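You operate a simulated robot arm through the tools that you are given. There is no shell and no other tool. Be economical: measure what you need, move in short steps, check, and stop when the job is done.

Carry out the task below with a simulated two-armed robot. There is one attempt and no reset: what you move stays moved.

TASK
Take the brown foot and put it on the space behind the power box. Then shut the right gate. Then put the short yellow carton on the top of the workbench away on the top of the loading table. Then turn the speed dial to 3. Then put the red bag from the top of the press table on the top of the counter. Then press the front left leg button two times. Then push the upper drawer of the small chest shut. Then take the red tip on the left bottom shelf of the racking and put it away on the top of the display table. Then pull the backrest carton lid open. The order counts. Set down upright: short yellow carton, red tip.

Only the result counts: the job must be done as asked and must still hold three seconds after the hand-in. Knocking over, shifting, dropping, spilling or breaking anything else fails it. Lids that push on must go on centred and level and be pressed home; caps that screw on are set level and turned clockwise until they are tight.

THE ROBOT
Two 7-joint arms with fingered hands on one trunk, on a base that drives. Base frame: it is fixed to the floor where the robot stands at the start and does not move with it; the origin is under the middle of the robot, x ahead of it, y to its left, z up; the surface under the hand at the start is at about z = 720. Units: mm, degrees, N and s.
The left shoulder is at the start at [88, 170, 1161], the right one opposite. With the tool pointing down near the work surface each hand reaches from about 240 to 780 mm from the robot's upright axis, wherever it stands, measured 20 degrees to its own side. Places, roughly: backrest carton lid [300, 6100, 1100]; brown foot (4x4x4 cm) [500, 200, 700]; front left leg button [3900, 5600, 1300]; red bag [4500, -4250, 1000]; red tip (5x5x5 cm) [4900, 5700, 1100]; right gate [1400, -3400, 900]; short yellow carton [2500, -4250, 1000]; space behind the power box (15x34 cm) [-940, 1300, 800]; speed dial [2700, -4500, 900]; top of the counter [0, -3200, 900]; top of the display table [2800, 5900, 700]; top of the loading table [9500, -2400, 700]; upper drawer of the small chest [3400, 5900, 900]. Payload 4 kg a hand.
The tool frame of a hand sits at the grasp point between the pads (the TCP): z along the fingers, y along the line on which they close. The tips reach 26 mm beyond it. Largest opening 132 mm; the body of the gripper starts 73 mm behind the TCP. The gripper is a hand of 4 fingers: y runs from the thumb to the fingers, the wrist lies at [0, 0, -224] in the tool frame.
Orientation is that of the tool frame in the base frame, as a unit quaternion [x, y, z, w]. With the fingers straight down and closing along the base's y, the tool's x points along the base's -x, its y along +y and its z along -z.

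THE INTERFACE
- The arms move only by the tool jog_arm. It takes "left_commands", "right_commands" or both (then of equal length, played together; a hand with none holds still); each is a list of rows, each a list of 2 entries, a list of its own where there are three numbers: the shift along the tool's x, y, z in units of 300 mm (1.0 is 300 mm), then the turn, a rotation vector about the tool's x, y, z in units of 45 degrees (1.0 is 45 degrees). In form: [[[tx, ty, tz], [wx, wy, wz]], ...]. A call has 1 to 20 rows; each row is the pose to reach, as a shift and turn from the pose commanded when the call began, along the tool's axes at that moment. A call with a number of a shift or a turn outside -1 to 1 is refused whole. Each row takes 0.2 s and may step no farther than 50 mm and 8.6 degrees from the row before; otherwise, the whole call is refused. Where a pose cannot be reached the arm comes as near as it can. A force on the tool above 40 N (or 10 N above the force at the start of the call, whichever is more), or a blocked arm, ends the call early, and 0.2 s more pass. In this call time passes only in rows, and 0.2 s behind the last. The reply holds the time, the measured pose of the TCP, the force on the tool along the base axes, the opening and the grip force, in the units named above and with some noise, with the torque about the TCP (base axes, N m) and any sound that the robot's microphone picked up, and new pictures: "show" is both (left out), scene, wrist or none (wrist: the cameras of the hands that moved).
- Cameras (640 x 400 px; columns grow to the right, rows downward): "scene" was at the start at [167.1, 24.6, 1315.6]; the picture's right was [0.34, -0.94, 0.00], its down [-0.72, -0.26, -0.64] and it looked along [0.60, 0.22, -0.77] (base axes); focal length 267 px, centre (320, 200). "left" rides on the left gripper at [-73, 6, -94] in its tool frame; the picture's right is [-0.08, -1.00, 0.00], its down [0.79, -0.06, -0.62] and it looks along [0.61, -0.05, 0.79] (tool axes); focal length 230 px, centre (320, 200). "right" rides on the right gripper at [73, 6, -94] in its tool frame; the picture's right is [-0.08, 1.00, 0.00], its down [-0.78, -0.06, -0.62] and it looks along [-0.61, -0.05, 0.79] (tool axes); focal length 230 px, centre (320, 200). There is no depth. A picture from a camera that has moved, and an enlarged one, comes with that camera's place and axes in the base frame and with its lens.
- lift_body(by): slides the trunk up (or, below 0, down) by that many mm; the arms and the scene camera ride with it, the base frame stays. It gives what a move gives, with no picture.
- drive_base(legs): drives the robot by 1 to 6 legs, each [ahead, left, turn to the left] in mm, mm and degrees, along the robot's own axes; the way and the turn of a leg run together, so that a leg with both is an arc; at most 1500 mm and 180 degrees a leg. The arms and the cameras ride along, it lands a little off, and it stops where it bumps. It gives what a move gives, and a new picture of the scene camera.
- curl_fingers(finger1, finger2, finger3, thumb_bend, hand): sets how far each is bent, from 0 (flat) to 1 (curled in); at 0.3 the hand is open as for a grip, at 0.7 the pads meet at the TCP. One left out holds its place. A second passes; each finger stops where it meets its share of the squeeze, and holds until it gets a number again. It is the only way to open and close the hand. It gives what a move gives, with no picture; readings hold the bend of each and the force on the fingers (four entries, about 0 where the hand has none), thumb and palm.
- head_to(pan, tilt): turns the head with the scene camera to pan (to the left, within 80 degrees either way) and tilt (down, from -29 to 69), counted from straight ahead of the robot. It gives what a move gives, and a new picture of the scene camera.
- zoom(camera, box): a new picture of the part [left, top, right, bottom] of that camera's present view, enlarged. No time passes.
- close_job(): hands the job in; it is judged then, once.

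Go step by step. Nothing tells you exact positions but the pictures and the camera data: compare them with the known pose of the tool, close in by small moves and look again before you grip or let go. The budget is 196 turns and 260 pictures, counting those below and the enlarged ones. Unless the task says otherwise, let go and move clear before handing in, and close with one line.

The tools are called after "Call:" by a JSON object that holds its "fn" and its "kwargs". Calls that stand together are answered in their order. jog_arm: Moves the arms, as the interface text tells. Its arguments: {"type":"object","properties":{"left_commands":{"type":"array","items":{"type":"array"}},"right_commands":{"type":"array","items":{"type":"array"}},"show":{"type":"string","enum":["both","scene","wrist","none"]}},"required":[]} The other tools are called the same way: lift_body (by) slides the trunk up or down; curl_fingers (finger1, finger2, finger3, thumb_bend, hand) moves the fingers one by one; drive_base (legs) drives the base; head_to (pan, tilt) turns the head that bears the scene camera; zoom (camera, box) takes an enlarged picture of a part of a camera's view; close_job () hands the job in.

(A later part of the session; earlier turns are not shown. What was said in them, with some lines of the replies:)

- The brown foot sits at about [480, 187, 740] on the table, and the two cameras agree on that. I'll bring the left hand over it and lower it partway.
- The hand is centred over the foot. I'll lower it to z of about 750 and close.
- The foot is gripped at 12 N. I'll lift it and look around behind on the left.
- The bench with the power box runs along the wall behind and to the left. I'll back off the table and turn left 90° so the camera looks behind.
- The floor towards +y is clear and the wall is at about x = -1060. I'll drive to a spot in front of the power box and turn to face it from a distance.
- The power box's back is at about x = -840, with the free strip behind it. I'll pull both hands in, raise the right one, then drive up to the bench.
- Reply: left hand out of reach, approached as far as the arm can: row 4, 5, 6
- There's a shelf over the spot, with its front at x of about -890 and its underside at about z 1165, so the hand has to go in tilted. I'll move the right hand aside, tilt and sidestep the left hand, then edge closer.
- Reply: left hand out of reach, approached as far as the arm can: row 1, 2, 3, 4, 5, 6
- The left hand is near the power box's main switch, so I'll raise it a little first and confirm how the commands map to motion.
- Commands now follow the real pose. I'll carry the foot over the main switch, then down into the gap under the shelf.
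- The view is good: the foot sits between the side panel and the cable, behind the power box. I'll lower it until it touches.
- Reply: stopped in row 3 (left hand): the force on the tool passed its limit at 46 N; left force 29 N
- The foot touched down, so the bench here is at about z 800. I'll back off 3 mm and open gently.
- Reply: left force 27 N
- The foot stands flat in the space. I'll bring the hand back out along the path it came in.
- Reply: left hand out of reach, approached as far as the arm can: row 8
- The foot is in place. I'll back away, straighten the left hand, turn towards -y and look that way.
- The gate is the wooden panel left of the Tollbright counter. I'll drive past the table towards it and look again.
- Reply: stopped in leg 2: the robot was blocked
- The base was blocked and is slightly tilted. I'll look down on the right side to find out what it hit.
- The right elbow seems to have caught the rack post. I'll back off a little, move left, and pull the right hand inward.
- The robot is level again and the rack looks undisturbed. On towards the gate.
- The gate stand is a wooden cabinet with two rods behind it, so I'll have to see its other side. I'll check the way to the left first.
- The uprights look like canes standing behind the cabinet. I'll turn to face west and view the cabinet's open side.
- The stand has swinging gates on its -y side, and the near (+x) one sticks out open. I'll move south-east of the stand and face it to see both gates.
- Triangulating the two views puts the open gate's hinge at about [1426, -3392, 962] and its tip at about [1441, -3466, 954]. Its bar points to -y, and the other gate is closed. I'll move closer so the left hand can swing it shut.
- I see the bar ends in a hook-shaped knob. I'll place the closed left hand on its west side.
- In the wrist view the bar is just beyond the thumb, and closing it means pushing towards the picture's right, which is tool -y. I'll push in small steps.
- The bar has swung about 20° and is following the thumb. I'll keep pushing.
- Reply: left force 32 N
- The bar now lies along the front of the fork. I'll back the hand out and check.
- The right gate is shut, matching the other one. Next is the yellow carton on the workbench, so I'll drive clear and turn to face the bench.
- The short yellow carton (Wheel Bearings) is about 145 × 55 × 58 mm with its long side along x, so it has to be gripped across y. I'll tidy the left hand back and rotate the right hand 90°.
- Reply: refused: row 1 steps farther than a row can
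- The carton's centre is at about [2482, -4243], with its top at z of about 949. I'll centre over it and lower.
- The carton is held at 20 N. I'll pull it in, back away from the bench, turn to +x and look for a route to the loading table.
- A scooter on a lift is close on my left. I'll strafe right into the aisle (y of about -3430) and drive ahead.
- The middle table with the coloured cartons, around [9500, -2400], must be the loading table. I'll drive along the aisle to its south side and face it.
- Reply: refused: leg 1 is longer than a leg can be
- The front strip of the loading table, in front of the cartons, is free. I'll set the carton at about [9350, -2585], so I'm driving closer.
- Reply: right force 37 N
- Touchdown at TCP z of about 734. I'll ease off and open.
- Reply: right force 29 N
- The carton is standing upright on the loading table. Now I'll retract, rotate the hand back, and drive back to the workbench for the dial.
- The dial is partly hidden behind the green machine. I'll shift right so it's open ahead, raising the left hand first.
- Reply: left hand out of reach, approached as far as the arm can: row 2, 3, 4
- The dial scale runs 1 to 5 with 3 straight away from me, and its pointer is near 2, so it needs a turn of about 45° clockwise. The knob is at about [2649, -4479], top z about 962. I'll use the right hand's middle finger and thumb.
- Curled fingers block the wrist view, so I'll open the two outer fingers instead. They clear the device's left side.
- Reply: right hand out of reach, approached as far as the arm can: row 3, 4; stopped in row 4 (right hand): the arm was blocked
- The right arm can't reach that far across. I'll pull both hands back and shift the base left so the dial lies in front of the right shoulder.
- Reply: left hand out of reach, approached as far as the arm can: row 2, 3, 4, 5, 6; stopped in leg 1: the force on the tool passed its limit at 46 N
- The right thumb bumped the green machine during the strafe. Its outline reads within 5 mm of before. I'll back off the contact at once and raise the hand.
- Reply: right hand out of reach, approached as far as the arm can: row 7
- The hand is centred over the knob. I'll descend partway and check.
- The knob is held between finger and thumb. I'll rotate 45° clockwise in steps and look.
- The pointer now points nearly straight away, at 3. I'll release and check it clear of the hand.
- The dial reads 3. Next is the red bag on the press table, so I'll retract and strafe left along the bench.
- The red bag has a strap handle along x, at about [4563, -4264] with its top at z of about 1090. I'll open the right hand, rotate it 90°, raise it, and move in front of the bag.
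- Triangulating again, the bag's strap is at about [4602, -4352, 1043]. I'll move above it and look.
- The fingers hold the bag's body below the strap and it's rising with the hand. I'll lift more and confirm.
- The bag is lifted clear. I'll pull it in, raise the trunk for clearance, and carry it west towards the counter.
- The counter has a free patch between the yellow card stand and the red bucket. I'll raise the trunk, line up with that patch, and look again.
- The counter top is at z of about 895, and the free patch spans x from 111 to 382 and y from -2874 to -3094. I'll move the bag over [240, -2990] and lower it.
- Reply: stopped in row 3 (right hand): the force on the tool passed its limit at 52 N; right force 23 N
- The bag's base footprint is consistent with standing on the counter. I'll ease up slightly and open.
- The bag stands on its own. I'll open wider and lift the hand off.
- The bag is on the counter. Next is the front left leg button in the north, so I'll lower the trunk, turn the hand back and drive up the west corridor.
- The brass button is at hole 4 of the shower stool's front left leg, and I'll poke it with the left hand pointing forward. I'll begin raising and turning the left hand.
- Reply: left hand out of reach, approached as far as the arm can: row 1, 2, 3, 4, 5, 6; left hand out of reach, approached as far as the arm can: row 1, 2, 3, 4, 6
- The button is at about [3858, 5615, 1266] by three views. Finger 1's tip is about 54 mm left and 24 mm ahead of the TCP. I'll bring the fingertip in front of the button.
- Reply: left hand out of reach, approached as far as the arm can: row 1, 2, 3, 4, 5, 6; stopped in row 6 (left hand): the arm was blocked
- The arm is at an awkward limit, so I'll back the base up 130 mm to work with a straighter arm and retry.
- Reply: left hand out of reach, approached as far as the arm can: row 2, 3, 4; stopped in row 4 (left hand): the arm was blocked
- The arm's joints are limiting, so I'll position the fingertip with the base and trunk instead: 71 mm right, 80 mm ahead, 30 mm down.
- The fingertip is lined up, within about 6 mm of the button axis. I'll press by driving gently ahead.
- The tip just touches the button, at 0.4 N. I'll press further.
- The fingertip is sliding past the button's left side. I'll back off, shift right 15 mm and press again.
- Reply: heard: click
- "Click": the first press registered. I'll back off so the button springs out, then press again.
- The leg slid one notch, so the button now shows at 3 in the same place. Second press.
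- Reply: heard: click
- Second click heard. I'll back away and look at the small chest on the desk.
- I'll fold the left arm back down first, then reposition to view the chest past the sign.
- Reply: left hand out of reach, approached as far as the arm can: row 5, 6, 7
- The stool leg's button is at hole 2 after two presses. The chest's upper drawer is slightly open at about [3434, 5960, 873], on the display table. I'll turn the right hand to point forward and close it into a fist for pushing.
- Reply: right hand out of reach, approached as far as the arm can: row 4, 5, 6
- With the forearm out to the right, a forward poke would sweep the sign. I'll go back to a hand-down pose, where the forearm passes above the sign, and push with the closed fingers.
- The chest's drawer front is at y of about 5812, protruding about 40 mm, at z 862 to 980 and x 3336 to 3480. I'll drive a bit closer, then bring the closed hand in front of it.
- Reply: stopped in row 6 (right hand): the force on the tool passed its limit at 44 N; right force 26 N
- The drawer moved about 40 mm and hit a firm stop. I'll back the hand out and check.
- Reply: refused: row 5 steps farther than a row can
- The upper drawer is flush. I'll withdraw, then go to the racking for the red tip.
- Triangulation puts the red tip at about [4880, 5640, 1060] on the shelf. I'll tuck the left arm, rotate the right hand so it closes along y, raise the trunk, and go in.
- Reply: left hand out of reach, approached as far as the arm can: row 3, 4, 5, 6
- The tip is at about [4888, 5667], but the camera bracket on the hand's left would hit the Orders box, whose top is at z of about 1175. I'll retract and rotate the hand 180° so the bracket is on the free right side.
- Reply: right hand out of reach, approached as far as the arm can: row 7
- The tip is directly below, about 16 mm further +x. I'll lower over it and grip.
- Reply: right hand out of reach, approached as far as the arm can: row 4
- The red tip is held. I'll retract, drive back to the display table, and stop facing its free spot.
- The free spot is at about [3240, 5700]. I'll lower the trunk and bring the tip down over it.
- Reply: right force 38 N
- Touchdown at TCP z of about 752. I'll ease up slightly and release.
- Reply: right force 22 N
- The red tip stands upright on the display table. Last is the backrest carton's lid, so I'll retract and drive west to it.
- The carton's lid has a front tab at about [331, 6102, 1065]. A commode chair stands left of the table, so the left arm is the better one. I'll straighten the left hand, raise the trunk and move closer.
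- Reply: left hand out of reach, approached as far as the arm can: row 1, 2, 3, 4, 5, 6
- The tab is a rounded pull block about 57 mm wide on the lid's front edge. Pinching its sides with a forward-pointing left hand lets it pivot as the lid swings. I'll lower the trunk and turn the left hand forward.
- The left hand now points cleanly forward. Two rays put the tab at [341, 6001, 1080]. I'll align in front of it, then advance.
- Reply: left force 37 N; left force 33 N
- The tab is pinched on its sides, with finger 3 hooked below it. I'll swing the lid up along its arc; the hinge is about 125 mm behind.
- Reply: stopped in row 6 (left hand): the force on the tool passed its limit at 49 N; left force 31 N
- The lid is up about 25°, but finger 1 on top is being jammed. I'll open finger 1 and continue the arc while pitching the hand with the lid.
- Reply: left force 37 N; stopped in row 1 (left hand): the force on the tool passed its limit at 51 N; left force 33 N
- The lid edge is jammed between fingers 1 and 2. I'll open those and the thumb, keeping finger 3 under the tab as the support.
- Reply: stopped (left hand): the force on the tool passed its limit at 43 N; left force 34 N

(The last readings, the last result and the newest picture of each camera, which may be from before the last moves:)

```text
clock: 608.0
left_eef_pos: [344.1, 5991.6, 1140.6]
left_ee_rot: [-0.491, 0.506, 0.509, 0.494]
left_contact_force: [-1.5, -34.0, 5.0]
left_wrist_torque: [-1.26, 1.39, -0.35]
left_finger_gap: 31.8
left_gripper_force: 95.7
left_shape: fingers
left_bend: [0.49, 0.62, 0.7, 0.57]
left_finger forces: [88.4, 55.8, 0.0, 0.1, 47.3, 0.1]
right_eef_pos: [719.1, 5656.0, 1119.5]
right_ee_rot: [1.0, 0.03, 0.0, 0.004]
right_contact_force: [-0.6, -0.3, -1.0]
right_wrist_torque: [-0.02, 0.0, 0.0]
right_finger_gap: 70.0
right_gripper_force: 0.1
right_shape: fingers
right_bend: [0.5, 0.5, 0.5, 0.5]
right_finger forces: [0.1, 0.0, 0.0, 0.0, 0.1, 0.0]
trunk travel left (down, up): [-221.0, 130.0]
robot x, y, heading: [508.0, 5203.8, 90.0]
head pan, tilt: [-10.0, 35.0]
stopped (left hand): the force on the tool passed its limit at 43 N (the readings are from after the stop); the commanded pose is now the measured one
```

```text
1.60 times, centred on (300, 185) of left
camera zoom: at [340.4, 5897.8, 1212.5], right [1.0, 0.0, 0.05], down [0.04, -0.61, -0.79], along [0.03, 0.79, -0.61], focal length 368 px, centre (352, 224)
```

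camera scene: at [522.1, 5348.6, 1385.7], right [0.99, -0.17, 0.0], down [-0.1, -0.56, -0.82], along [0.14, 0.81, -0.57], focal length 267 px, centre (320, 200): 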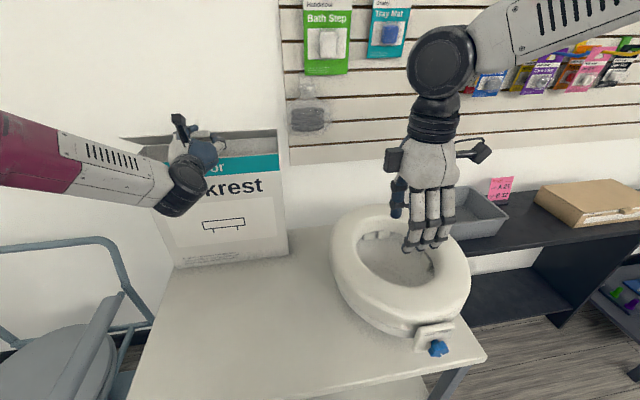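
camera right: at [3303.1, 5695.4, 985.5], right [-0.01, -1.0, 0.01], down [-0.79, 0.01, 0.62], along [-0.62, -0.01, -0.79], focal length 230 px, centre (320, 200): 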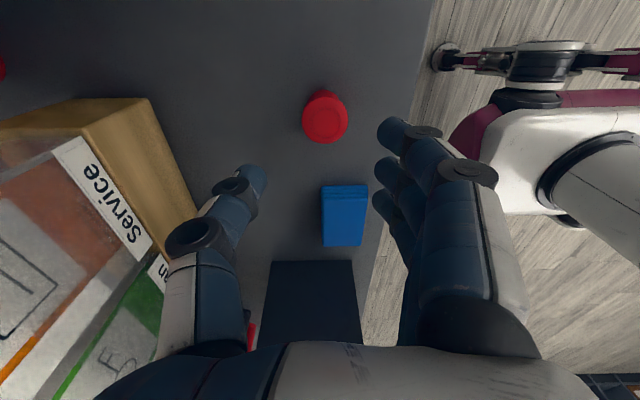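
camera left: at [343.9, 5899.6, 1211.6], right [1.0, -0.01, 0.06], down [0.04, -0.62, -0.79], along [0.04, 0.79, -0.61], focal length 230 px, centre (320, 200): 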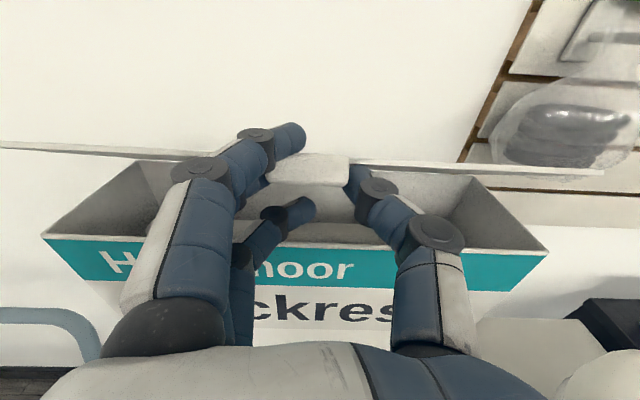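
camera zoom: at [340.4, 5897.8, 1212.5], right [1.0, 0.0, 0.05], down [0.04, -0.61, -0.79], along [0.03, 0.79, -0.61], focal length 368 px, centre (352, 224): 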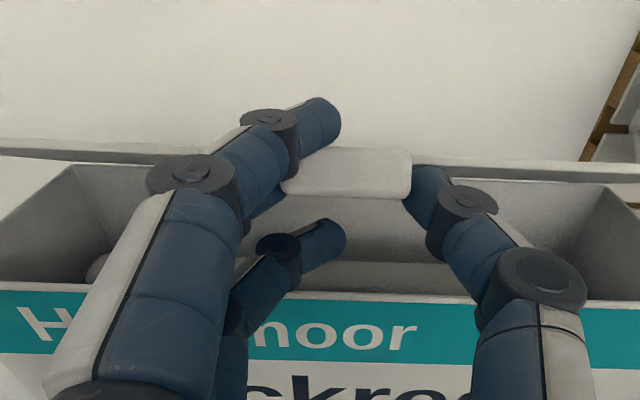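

Call:
{"fn": "jog_arm", "kwargs": {"left_commands": [[[-0.005, 0, -0.025], [0, 0, 0]]], "show": "none"}}

Call:
{"fn": "curl_fingers", "kwargs": {"hand": "left", "finger1": 0.2, "finger2": 0.6, "thumb_bend": 0.5}}

Call:
{"fn": "zoom", "kwargs": {"camera": "left", "box": [100, 60, 500, 310]}}

```text
clock: 608.4
left_eef_pos: [344.1, 5989.8, 1138.1]
left_ee_rot: [-0.493, 0.506, 0.508, 0.493]
left_contact_force: [-3.3, -8.9, -3.8]
left_wrist_torque: [-0.89, 1.23, -0.08]
left_finger_gap: 31.9
left_gripper_force: 54.1
left_shape: fingers
left_bend: [0.49, 0.59, 0.7, 0.56]
left_finger forces: [47.6, 29.2, 0.0, 0.1, 32.8, 0.1]
right_eef_pos: [719.5, 5659.2, 1117.4]
right_ee_rot: [1.0, 0.03, 0.0, 0.006]
right_contact_force: [-0.1, -0.2, 0.5]
right_wrist_torque: [0.01, -0.01, 0.0]
right_finger_gap: 70.1
right_gripper_force: 0.2
right_shape: fingers
right_bend: [0.5, 0.5, 0.5, 0.5]
right_finger forces: [0.1, 0.0, 0.1, 0.0, 0.0, 0.1]
trunk travel left (down, up): [-221.0, 130.0]
robot x, y, heading: [509.5, 5203.0, 89.9]
head pan, tilt: [-10.0, 35.0]
```

```text
clock: 609.4
left_eef_pos: [344.5, 5989.6, 1140.2]
left_ee_rot: [-0.492, 0.506, 0.508, 0.493]
left_contact_force: [-4.0, -7.1, -6.4]
left_wrist_torque: [-1.14, 1.51, -0.1]
left_finger_gap: 32.1
left_gripper_force: 61.3
left_shape: fingers
left_bend: [0.49, 0.59, 0.7, 0.56]
left_finger forces: [53.5, 31.1, 0.0, 0.0, 38.2, 0.0]
right_eef_pos: [720.7, 5661.0, 1115.9]
right_ee_rot: [1.0, 0.029, 0.0, 0.006]
right_contact_force: [-0.2, 0.2, -1.3]
right_wrist_torque: [0.02, -0.02, 0.0]
right_finger_gap: 70.2
right_gripper_force: 0.2
right_shape: fingers
right_bend: [0.5, 0.5, 0.5, 0.5]
right_finger forces: [0.1, 0.0, 0.0, 0.1, 0.1, 0.1]
trunk travel left (down, up): [-221.0, 130.0]
robot x, y, heading: [506.3, 5205.8, 90.3]
head pan, tilt: [-10.0, 35.0]
```

```text
1.60 times, centred on (300, 185) of left
camera zoom: at [340.2, 5896.2, 1210.7], right [1.0, 0.0, 0.05], down [0.04, -0.61, -0.79], along [0.03, 0.79, -0.61], focal length 368 px, centre (352, 224)
```

zoom: 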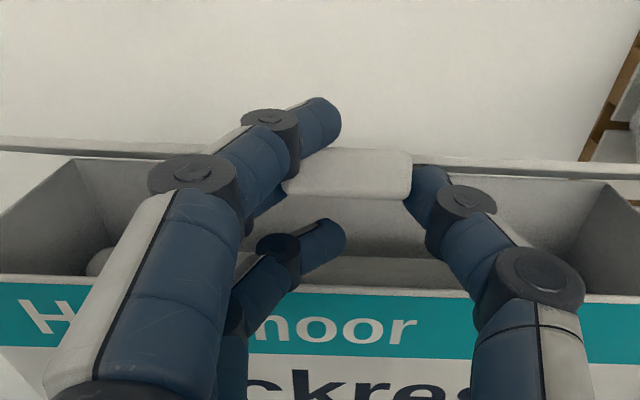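

Call:
{"fn": "jog_arm", "kwargs": {"left_commands": [[[0, 0, -0.03], [0, 0, 0]], [[0, 0, -0.07], [0, 0, 0]], [[0, 0, -0.12], [0, 0, 0]], [[0, 0, -0.18], [0, 0, 0]]], "show": "wrist"}}

```text
clock: 610.4
left_eef_pos: [344.7, 5936.4, 1141.2]
left_ee_rot: [-0.492, 0.505, 0.509, 0.493]
left_contact_force: [0.2, -0.1, -0.5]
left_wrist_torque: [-0.01, 0.02, -0.02]
left_finger_gap: 113.2
left_gripper_force: 0.0
left_shape: fingers
left_bend: [0.2, 0.6, 0.7, 0.5]
left_finger forces: [0.1, 0.1, 0.0, 0.0, 0.0, 0.1]
right_eef_pos: [720.6, 5660.8, 1117.1]
right_ee_rot: [1.0, 0.03, 0.0, 0.006]
right_contact_force: [0.0, 0.5, 0.1]
right_wrist_torque: [0.02, -0.05, -0.02]
right_finger_gap: 70.0
right_gripper_force: 0.1
right_shape: fingers
right_bend: [0.5, 0.5, 0.5, 0.5]
right_finger forces: [0.0, 0.1, 0.1, 0.0, 0.1, 0.0]
trunk travel left (down, up): [-221.0, 130.0]
robot x, y, heading: [508.3, 5199.6, 90.2]
head pan, tilt: [-10.0, 35.0]
camera left: at [340.5, 5843.0, 1211.6], right [1.0, 0.0, 0.05], down [0.04, -0.61, -0.79], along [0.03, 0.79, -0.61], focal length 230 px, centre (320, 200)
```

left: 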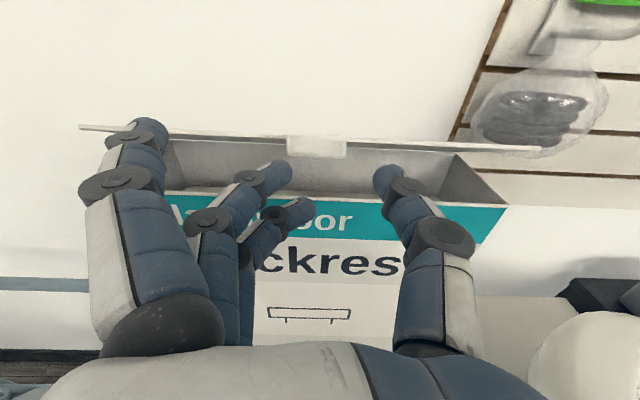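

The lid holds at about 26° by friction. I'll make a fist and push the lid up from under the tab, then back past vertical.

Call:
{"fn": "curl_fingers", "kwargs": {"hand": "left", "finger1": 0.7, "finger2": 0.7, "finger3": 0.7, "thumb_bend": 0.7}}

Call:
{"fn": "jog_arm", "kwargs": {"left_commands": [[[0.08, 0, 0], [0, 0, 0]], [[0.16, 0, 0], [0, 0, 0]], [[0.163, 0, 0.07], [0, 0, 0]], [[0.163, 0, 0.135], [0, 0, 0]]], "show": "wrist"}}

```text
clock: 611.4
left_eef_pos: [343.9, 5937.8, 1139.9]
left_ee_rot: [-0.492, 0.506, 0.508, 0.494]
left_contact_force: [-0.3, 0.1, 1.2]
left_wrist_torque: [0.03, 0.01, 0.01]
left_finger_gap: 14.6
left_gripper_force: 0.0
left_shape: fingers
left_bend: [0.7, 0.7, 0.7, 0.7]
left_finger forces: [0.0, 0.0, 0.0, 0.0, 0.0, 0.0]
right_eef_pos: [721.0, 5660.3, 1116.1]
right_ee_rot: [1.0, 0.03, -0.001, 0.006]
right_contact_force: [-0.4, 0.1, 0.4]
right_wrist_torque: [0.0, -0.01, -0.01]
right_finger_gap: 70.1
right_gripper_force: 0.0
right_shape: fingers
right_bend: [0.5, 0.5, 0.5, 0.5]
right_finger forces: [0.1, 0.0, 0.1, 0.0, 0.0, 0.1]
trunk travel left (down, up): [-221.0, 130.0]
robot x, y, heading: [504.7, 5209.0, 90.3]
head pan, tilt: [-10.0, 35.0]
```

```text
clock: 612.4
left_eef_pos: [342.6, 5979.5, 1091.0]
left_ee_rot: [-0.493, 0.506, 0.508, 0.493]
left_contact_force: [0.5, 0.4, 0.5]
left_wrist_torque: [0.02, -0.04, -0.04]
left_finger_gap: 14.5
left_gripper_force: 0.0
left_shape: fingers
left_bend: [0.7, 0.7, 0.7, 0.7]
left_finger forces: [0.1, 0.1, 0.1, 0.1, 0.0, 0.1]
right_eef_pos: [719.4, 5660.1, 1116.2]
right_ee_rot: [1.0, 0.029, -0.001, 0.007]
right_contact_force: [0.7, 0.8, 0.9]
right_wrist_torque: [0.02, 0.0, 0.01]
right_finger_gap: 70.1
right_gripper_force: 0.2
right_shape: fingers
right_bend: [0.5, 0.5, 0.5, 0.5]
right_finger forces: [0.0, 0.0, 0.0, 0.1, 0.1, 0.0]
trunk travel left (down, up): [-221.0, 130.0]
robot x, y, heading: [509.2, 5202.0, 90.1]
head pan, tilt: [-10.0, 35.0]
camera left: at [338.6, 5884.4, 1161.8], right [1.0, 0.0, 0.05], down [0.04, -0.61, -0.79], along [0.03, 0.79, -0.61], focal length 230 px, centre (320, 200)
```

left: 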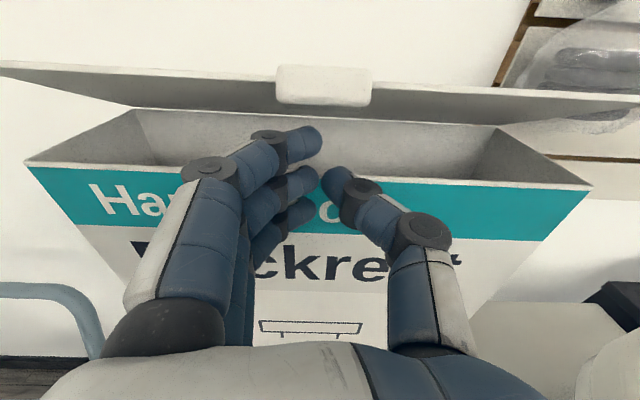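

Call:
{"fn": "jog_arm", "kwargs": {"left_commands": [[[-0.06, 0, 0], [0, 0, 0]], [[-0.117, 0, 0], [0, 0, 0]], [[-0.17, 0, 0.015], [0, 0, 0]], [[-0.217, 0, 0.035], [0, 0, 0]], [[-0.26, 0, 0.075], [0, 0, 0]], [[-0.3, 0, 0.117], [0, 0, 0]], [[-0.335, 0, 0.167], [0, 0, 0]], [[-0.367, 0, 0.217], [0, 0, 0]], [[-0.39, 0, 0.275], [0, 0, 0]], [[-0.407, 0, 0.333], [0, 0, 0]], [[-0.413, 0, 0.39], [0, 0, 0]], [[-0.413, 0, 0.45], [0, 0, 0]], [[-0.4, 0, 0.52], [0, 0, 0]]], "show": "wrist"}}

```text
clock: 615.2
left_eef_pos: [346.7, 6130.3, 1212.7]
left_ee_rot: [-0.493, 0.505, 0.508, 0.494]
left_contact_force: [-0.5, -4.1, 0.4]
left_wrist_torque: [-0.01, -0.01, -0.05]
left_finger_gap: 13.4
left_gripper_force: 2.1
left_shape: fingers
left_bend: [0.7, 0.7, 0.7, 0.71]
left_finger forces: [0.0, 0.1, 0.1, 0.1, 4.1, 0.0]
right_eef_pos: [720.2, 5657.6, 1117.5]
right_ee_rot: [1.0, 0.03, -0.001, 0.006]
right_contact_force: [-0.1, 0.2, -0.2]
right_wrist_torque: [0.02, 0.01, -0.01]
right_finger_gap: 69.9
right_gripper_force: 0.1
right_shape: fingers
right_bend: [0.5, 0.5, 0.5, 0.5]
right_finger forces: [0.0, 0.1, 0.0, 0.1, 0.1, 0.1]
trunk travel left (down, up): [-221.0, 130.0]
robot x, y, heading: [506.1, 5207.0, 90.4]
head pan, tilt: [-10.0, 35.0]
camera left: at [342.8, 6037.1, 1284.1], right [1.0, 0.0, 0.05], down [0.04, -0.61, -0.79], along [0.03, 0.79, -0.61], focal length 230 px, centre (320, 200)
```

left: 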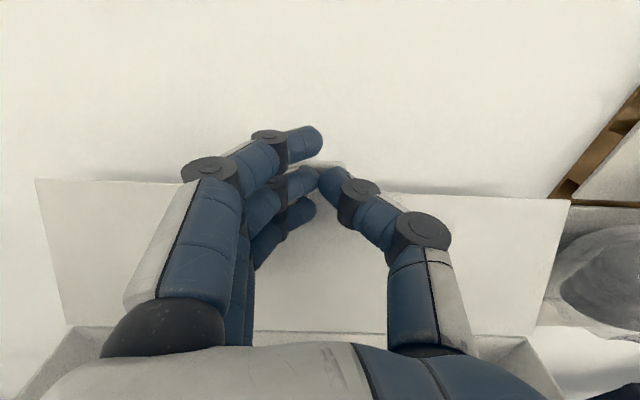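

The lid is past vertical. I'll push it a little further back for margin.

Call:
{"fn": "jog_arm", "kwargs": {"left_commands": [[[0.01, 0, 0.06], [0, 0, 0]], [[0.03, 0, 0.12], [0, 0, 0]], [[0.06, 0, 0.17], [0, 0, 0]]], "show": "none"}}

Call:
{"fn": "jog_arm", "kwargs": {"left_commands": [[[-0.03, 0, -0.1], [0, 0, 0]], [[-0.06, 0, -0.24], [0, 0, 0]], [[-0.06, 0, -0.4], [0, 0, 0]], [[-0.06, 0, -0.56], [0, 0, 0]], [[-0.06, 0, -0.72], [0, 0, 0]], [[-0.06, 0, -0.88], [0, 0, 0]]], "show": "both"}}

```text
clock: 615.8
left_eef_pos: [347.2, 6136.9, 1215.2]
left_ee_rot: [-0.49, 0.504, 0.509, 0.497]
left_contact_force: [3.6, -84.6, 10.9]
left_wrist_torque: [-0.01, -0.03, -0.24]
left_finger_gap: 12.0
left_gripper_force: 63.2
left_shape: fingers
left_bend: [0.7, 0.75, 0.73, 0.76]
left_finger forces: [0.0, 41.1, 21.1, 0.0, 63.6, 0.0]
left hand out of reach, approached as far as the arm can: row 2
right_eef_pos: [718.6, 5647.7, 1121.9]
right_ee_rot: [1.0, 0.031, 0.0, 0.001]
right_contact_force: [0.4, 0.4, 0.1]
right_wrist_torque: [-0.01, 0.01, -0.04]
right_finger_gap: 70.1
right_gripper_force: 0.2
right_shape: fingers
right_bend: [0.5, 0.5, 0.5, 0.5]
right_finger forces: [0.0, 0.0, 0.0, 0.1, 0.0, 0.0]
trunk travel left (down, up): [-221.0, 130.0]
robot x, y, heading: [504.8, 5200.3, 90.2]
head pan, tilt: [-10.0, 35.0]
stopped in row 2 (left hand): the force on the tool passed its limit at 107 N (the readings are from after the stop); the commanded pose is now the measured one
```

```text
clock: 617.2
left_eef_pos: [345.6, 5883.1, 1225.3]
left_ee_rot: [-0.492, 0.506, 0.508, 0.494]
left_contact_force: [-0.7, -0.2, -0.2]
left_wrist_torque: [0.02, 0.01, -0.01]
left_finger_gap: 14.0
left_gripper_force: 0.1
left_shape: fingers
left_bend: [0.7, 0.7, 0.7, 0.7]
left_finger forces: [0.0, 0.0, 0.0, 0.0, 0.0, 0.0]
right_eef_pos: [719.7, 5657.8, 1117.6]
right_ee_rot: [1.0, 0.031, 0.0, 0.006]
right_contact_force: [0.7, -0.4, -0.5]
right_wrist_torque: [-0.01, 0.01, 0.0]
right_finger_gap: 70.3
right_gripper_force: 0.1
right_shape: fingers
right_bend: [0.5, 0.5, 0.5, 0.5]
right_finger forces: [0.0, 0.0, 0.0, 0.0, 0.0, 0.1]
trunk travel left (down, up): [-221.0, 130.0]
robot x, y, heading: [507.2, 5202.2, 90.2]
head pan, tilt: [-10.0, 35.0]
camera scene: at [520.8, 5350.4, 1385.2], right [0.99, -0.17, 0.0], down [-0.1, -0.56, -0.82], along [0.14, 0.81, -0.57], focal length 267 px, centre (320, 200)
camera left: at [342.5, 5787.6, 1297.1], right [1.0, 0.0, 0.05], down [0.04, -0.61, -0.79], along [0.03, 0.79, -0.61], focal length 230 px, centre (320, 200)
```

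scene: 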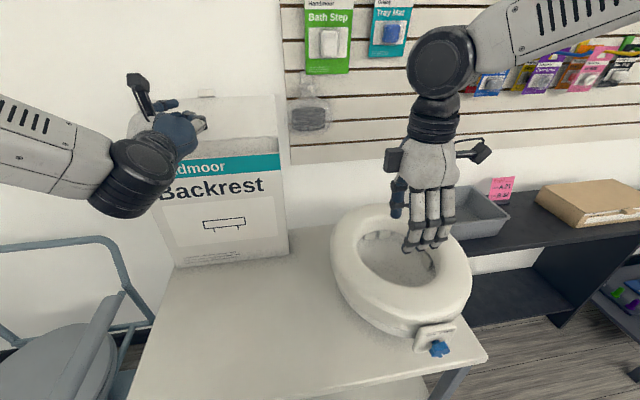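
left: 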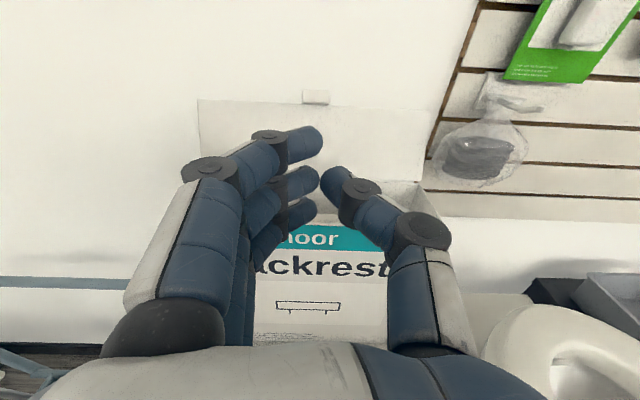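

The lid stands open against its stop, and all nine steps are done in order. I'll back the robot clear and hand in.

Call:
{"fn": "drive_base", "kwargs": {"legs": [[-300, 0, 0]]}}

```text
clock: 619.3
left_eef_pos: [352.4, 5575.4, 1225.5]
left_ee_rot: [-0.492, 0.507, 0.507, 0.494]
left_contact_force: [0.3, 0.2, 0.1]
left_wrist_torque: [-0.03, -0.02, -0.02]
left_finger_gap: 13.9
left_gripper_force: 0.1
left_shape: fingers
left_bend: [0.7, 0.7, 0.7, 0.7]
left_finger forces: [0.0, 0.0, 0.0, 0.0, 0.0, 0.1]
right_eef_pos: [722.1, 5348.7, 1117.6]
right_ee_rot: [1.0, 0.029, -0.001, 0.007]
right_contact_force: [0.1, -0.1, 0.7]
right_wrist_torque: [-0.01, -0.04, 0.02]
right_finger_gap: 70.1
right_gripper_force: 0.0
right_shape: fingers
right_bend: [0.5, 0.5, 0.5, 0.5]
right_finger forces: [0.0, 0.0, 0.0, 0.0, 0.0, 0.0]
trunk travel left (down, up): [-221.0, 130.0]
robot x, y, heading: [508.9, 4893.7, 89.9]
head pan, tilt: [-10.0, 35.0]
camera scene: at [522.4, 5042.4, 1385.0], right [0.98, -0.17, 0.0], down [-0.1, -0.56, -0.82], along [0.14, 0.81, -0.57], focal length 267 px, centre (320, 200)
```

scene: 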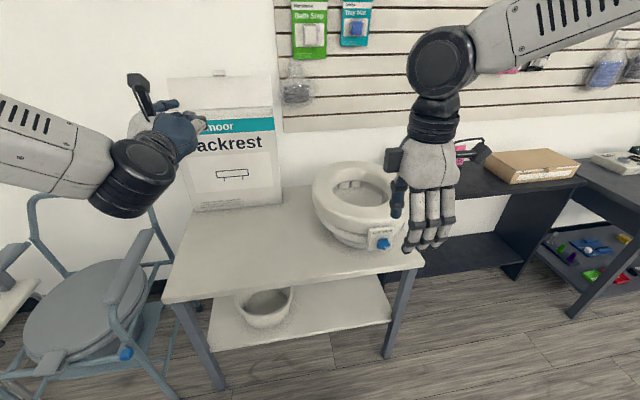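

The lid stays open and both hands are clear, so I'm handing the job in.

Call:
{"fn": "close_job", "kwargs": {}}

```text
The job is handed in.
```

I did all nine steps in order and handed the job in; no result has come back yet. While moving to the dial, my right thumb bumped the green machine on the workbench at about 46 N. It looked within 5–8 mm of where it had been, but I can't rule out a small shift.
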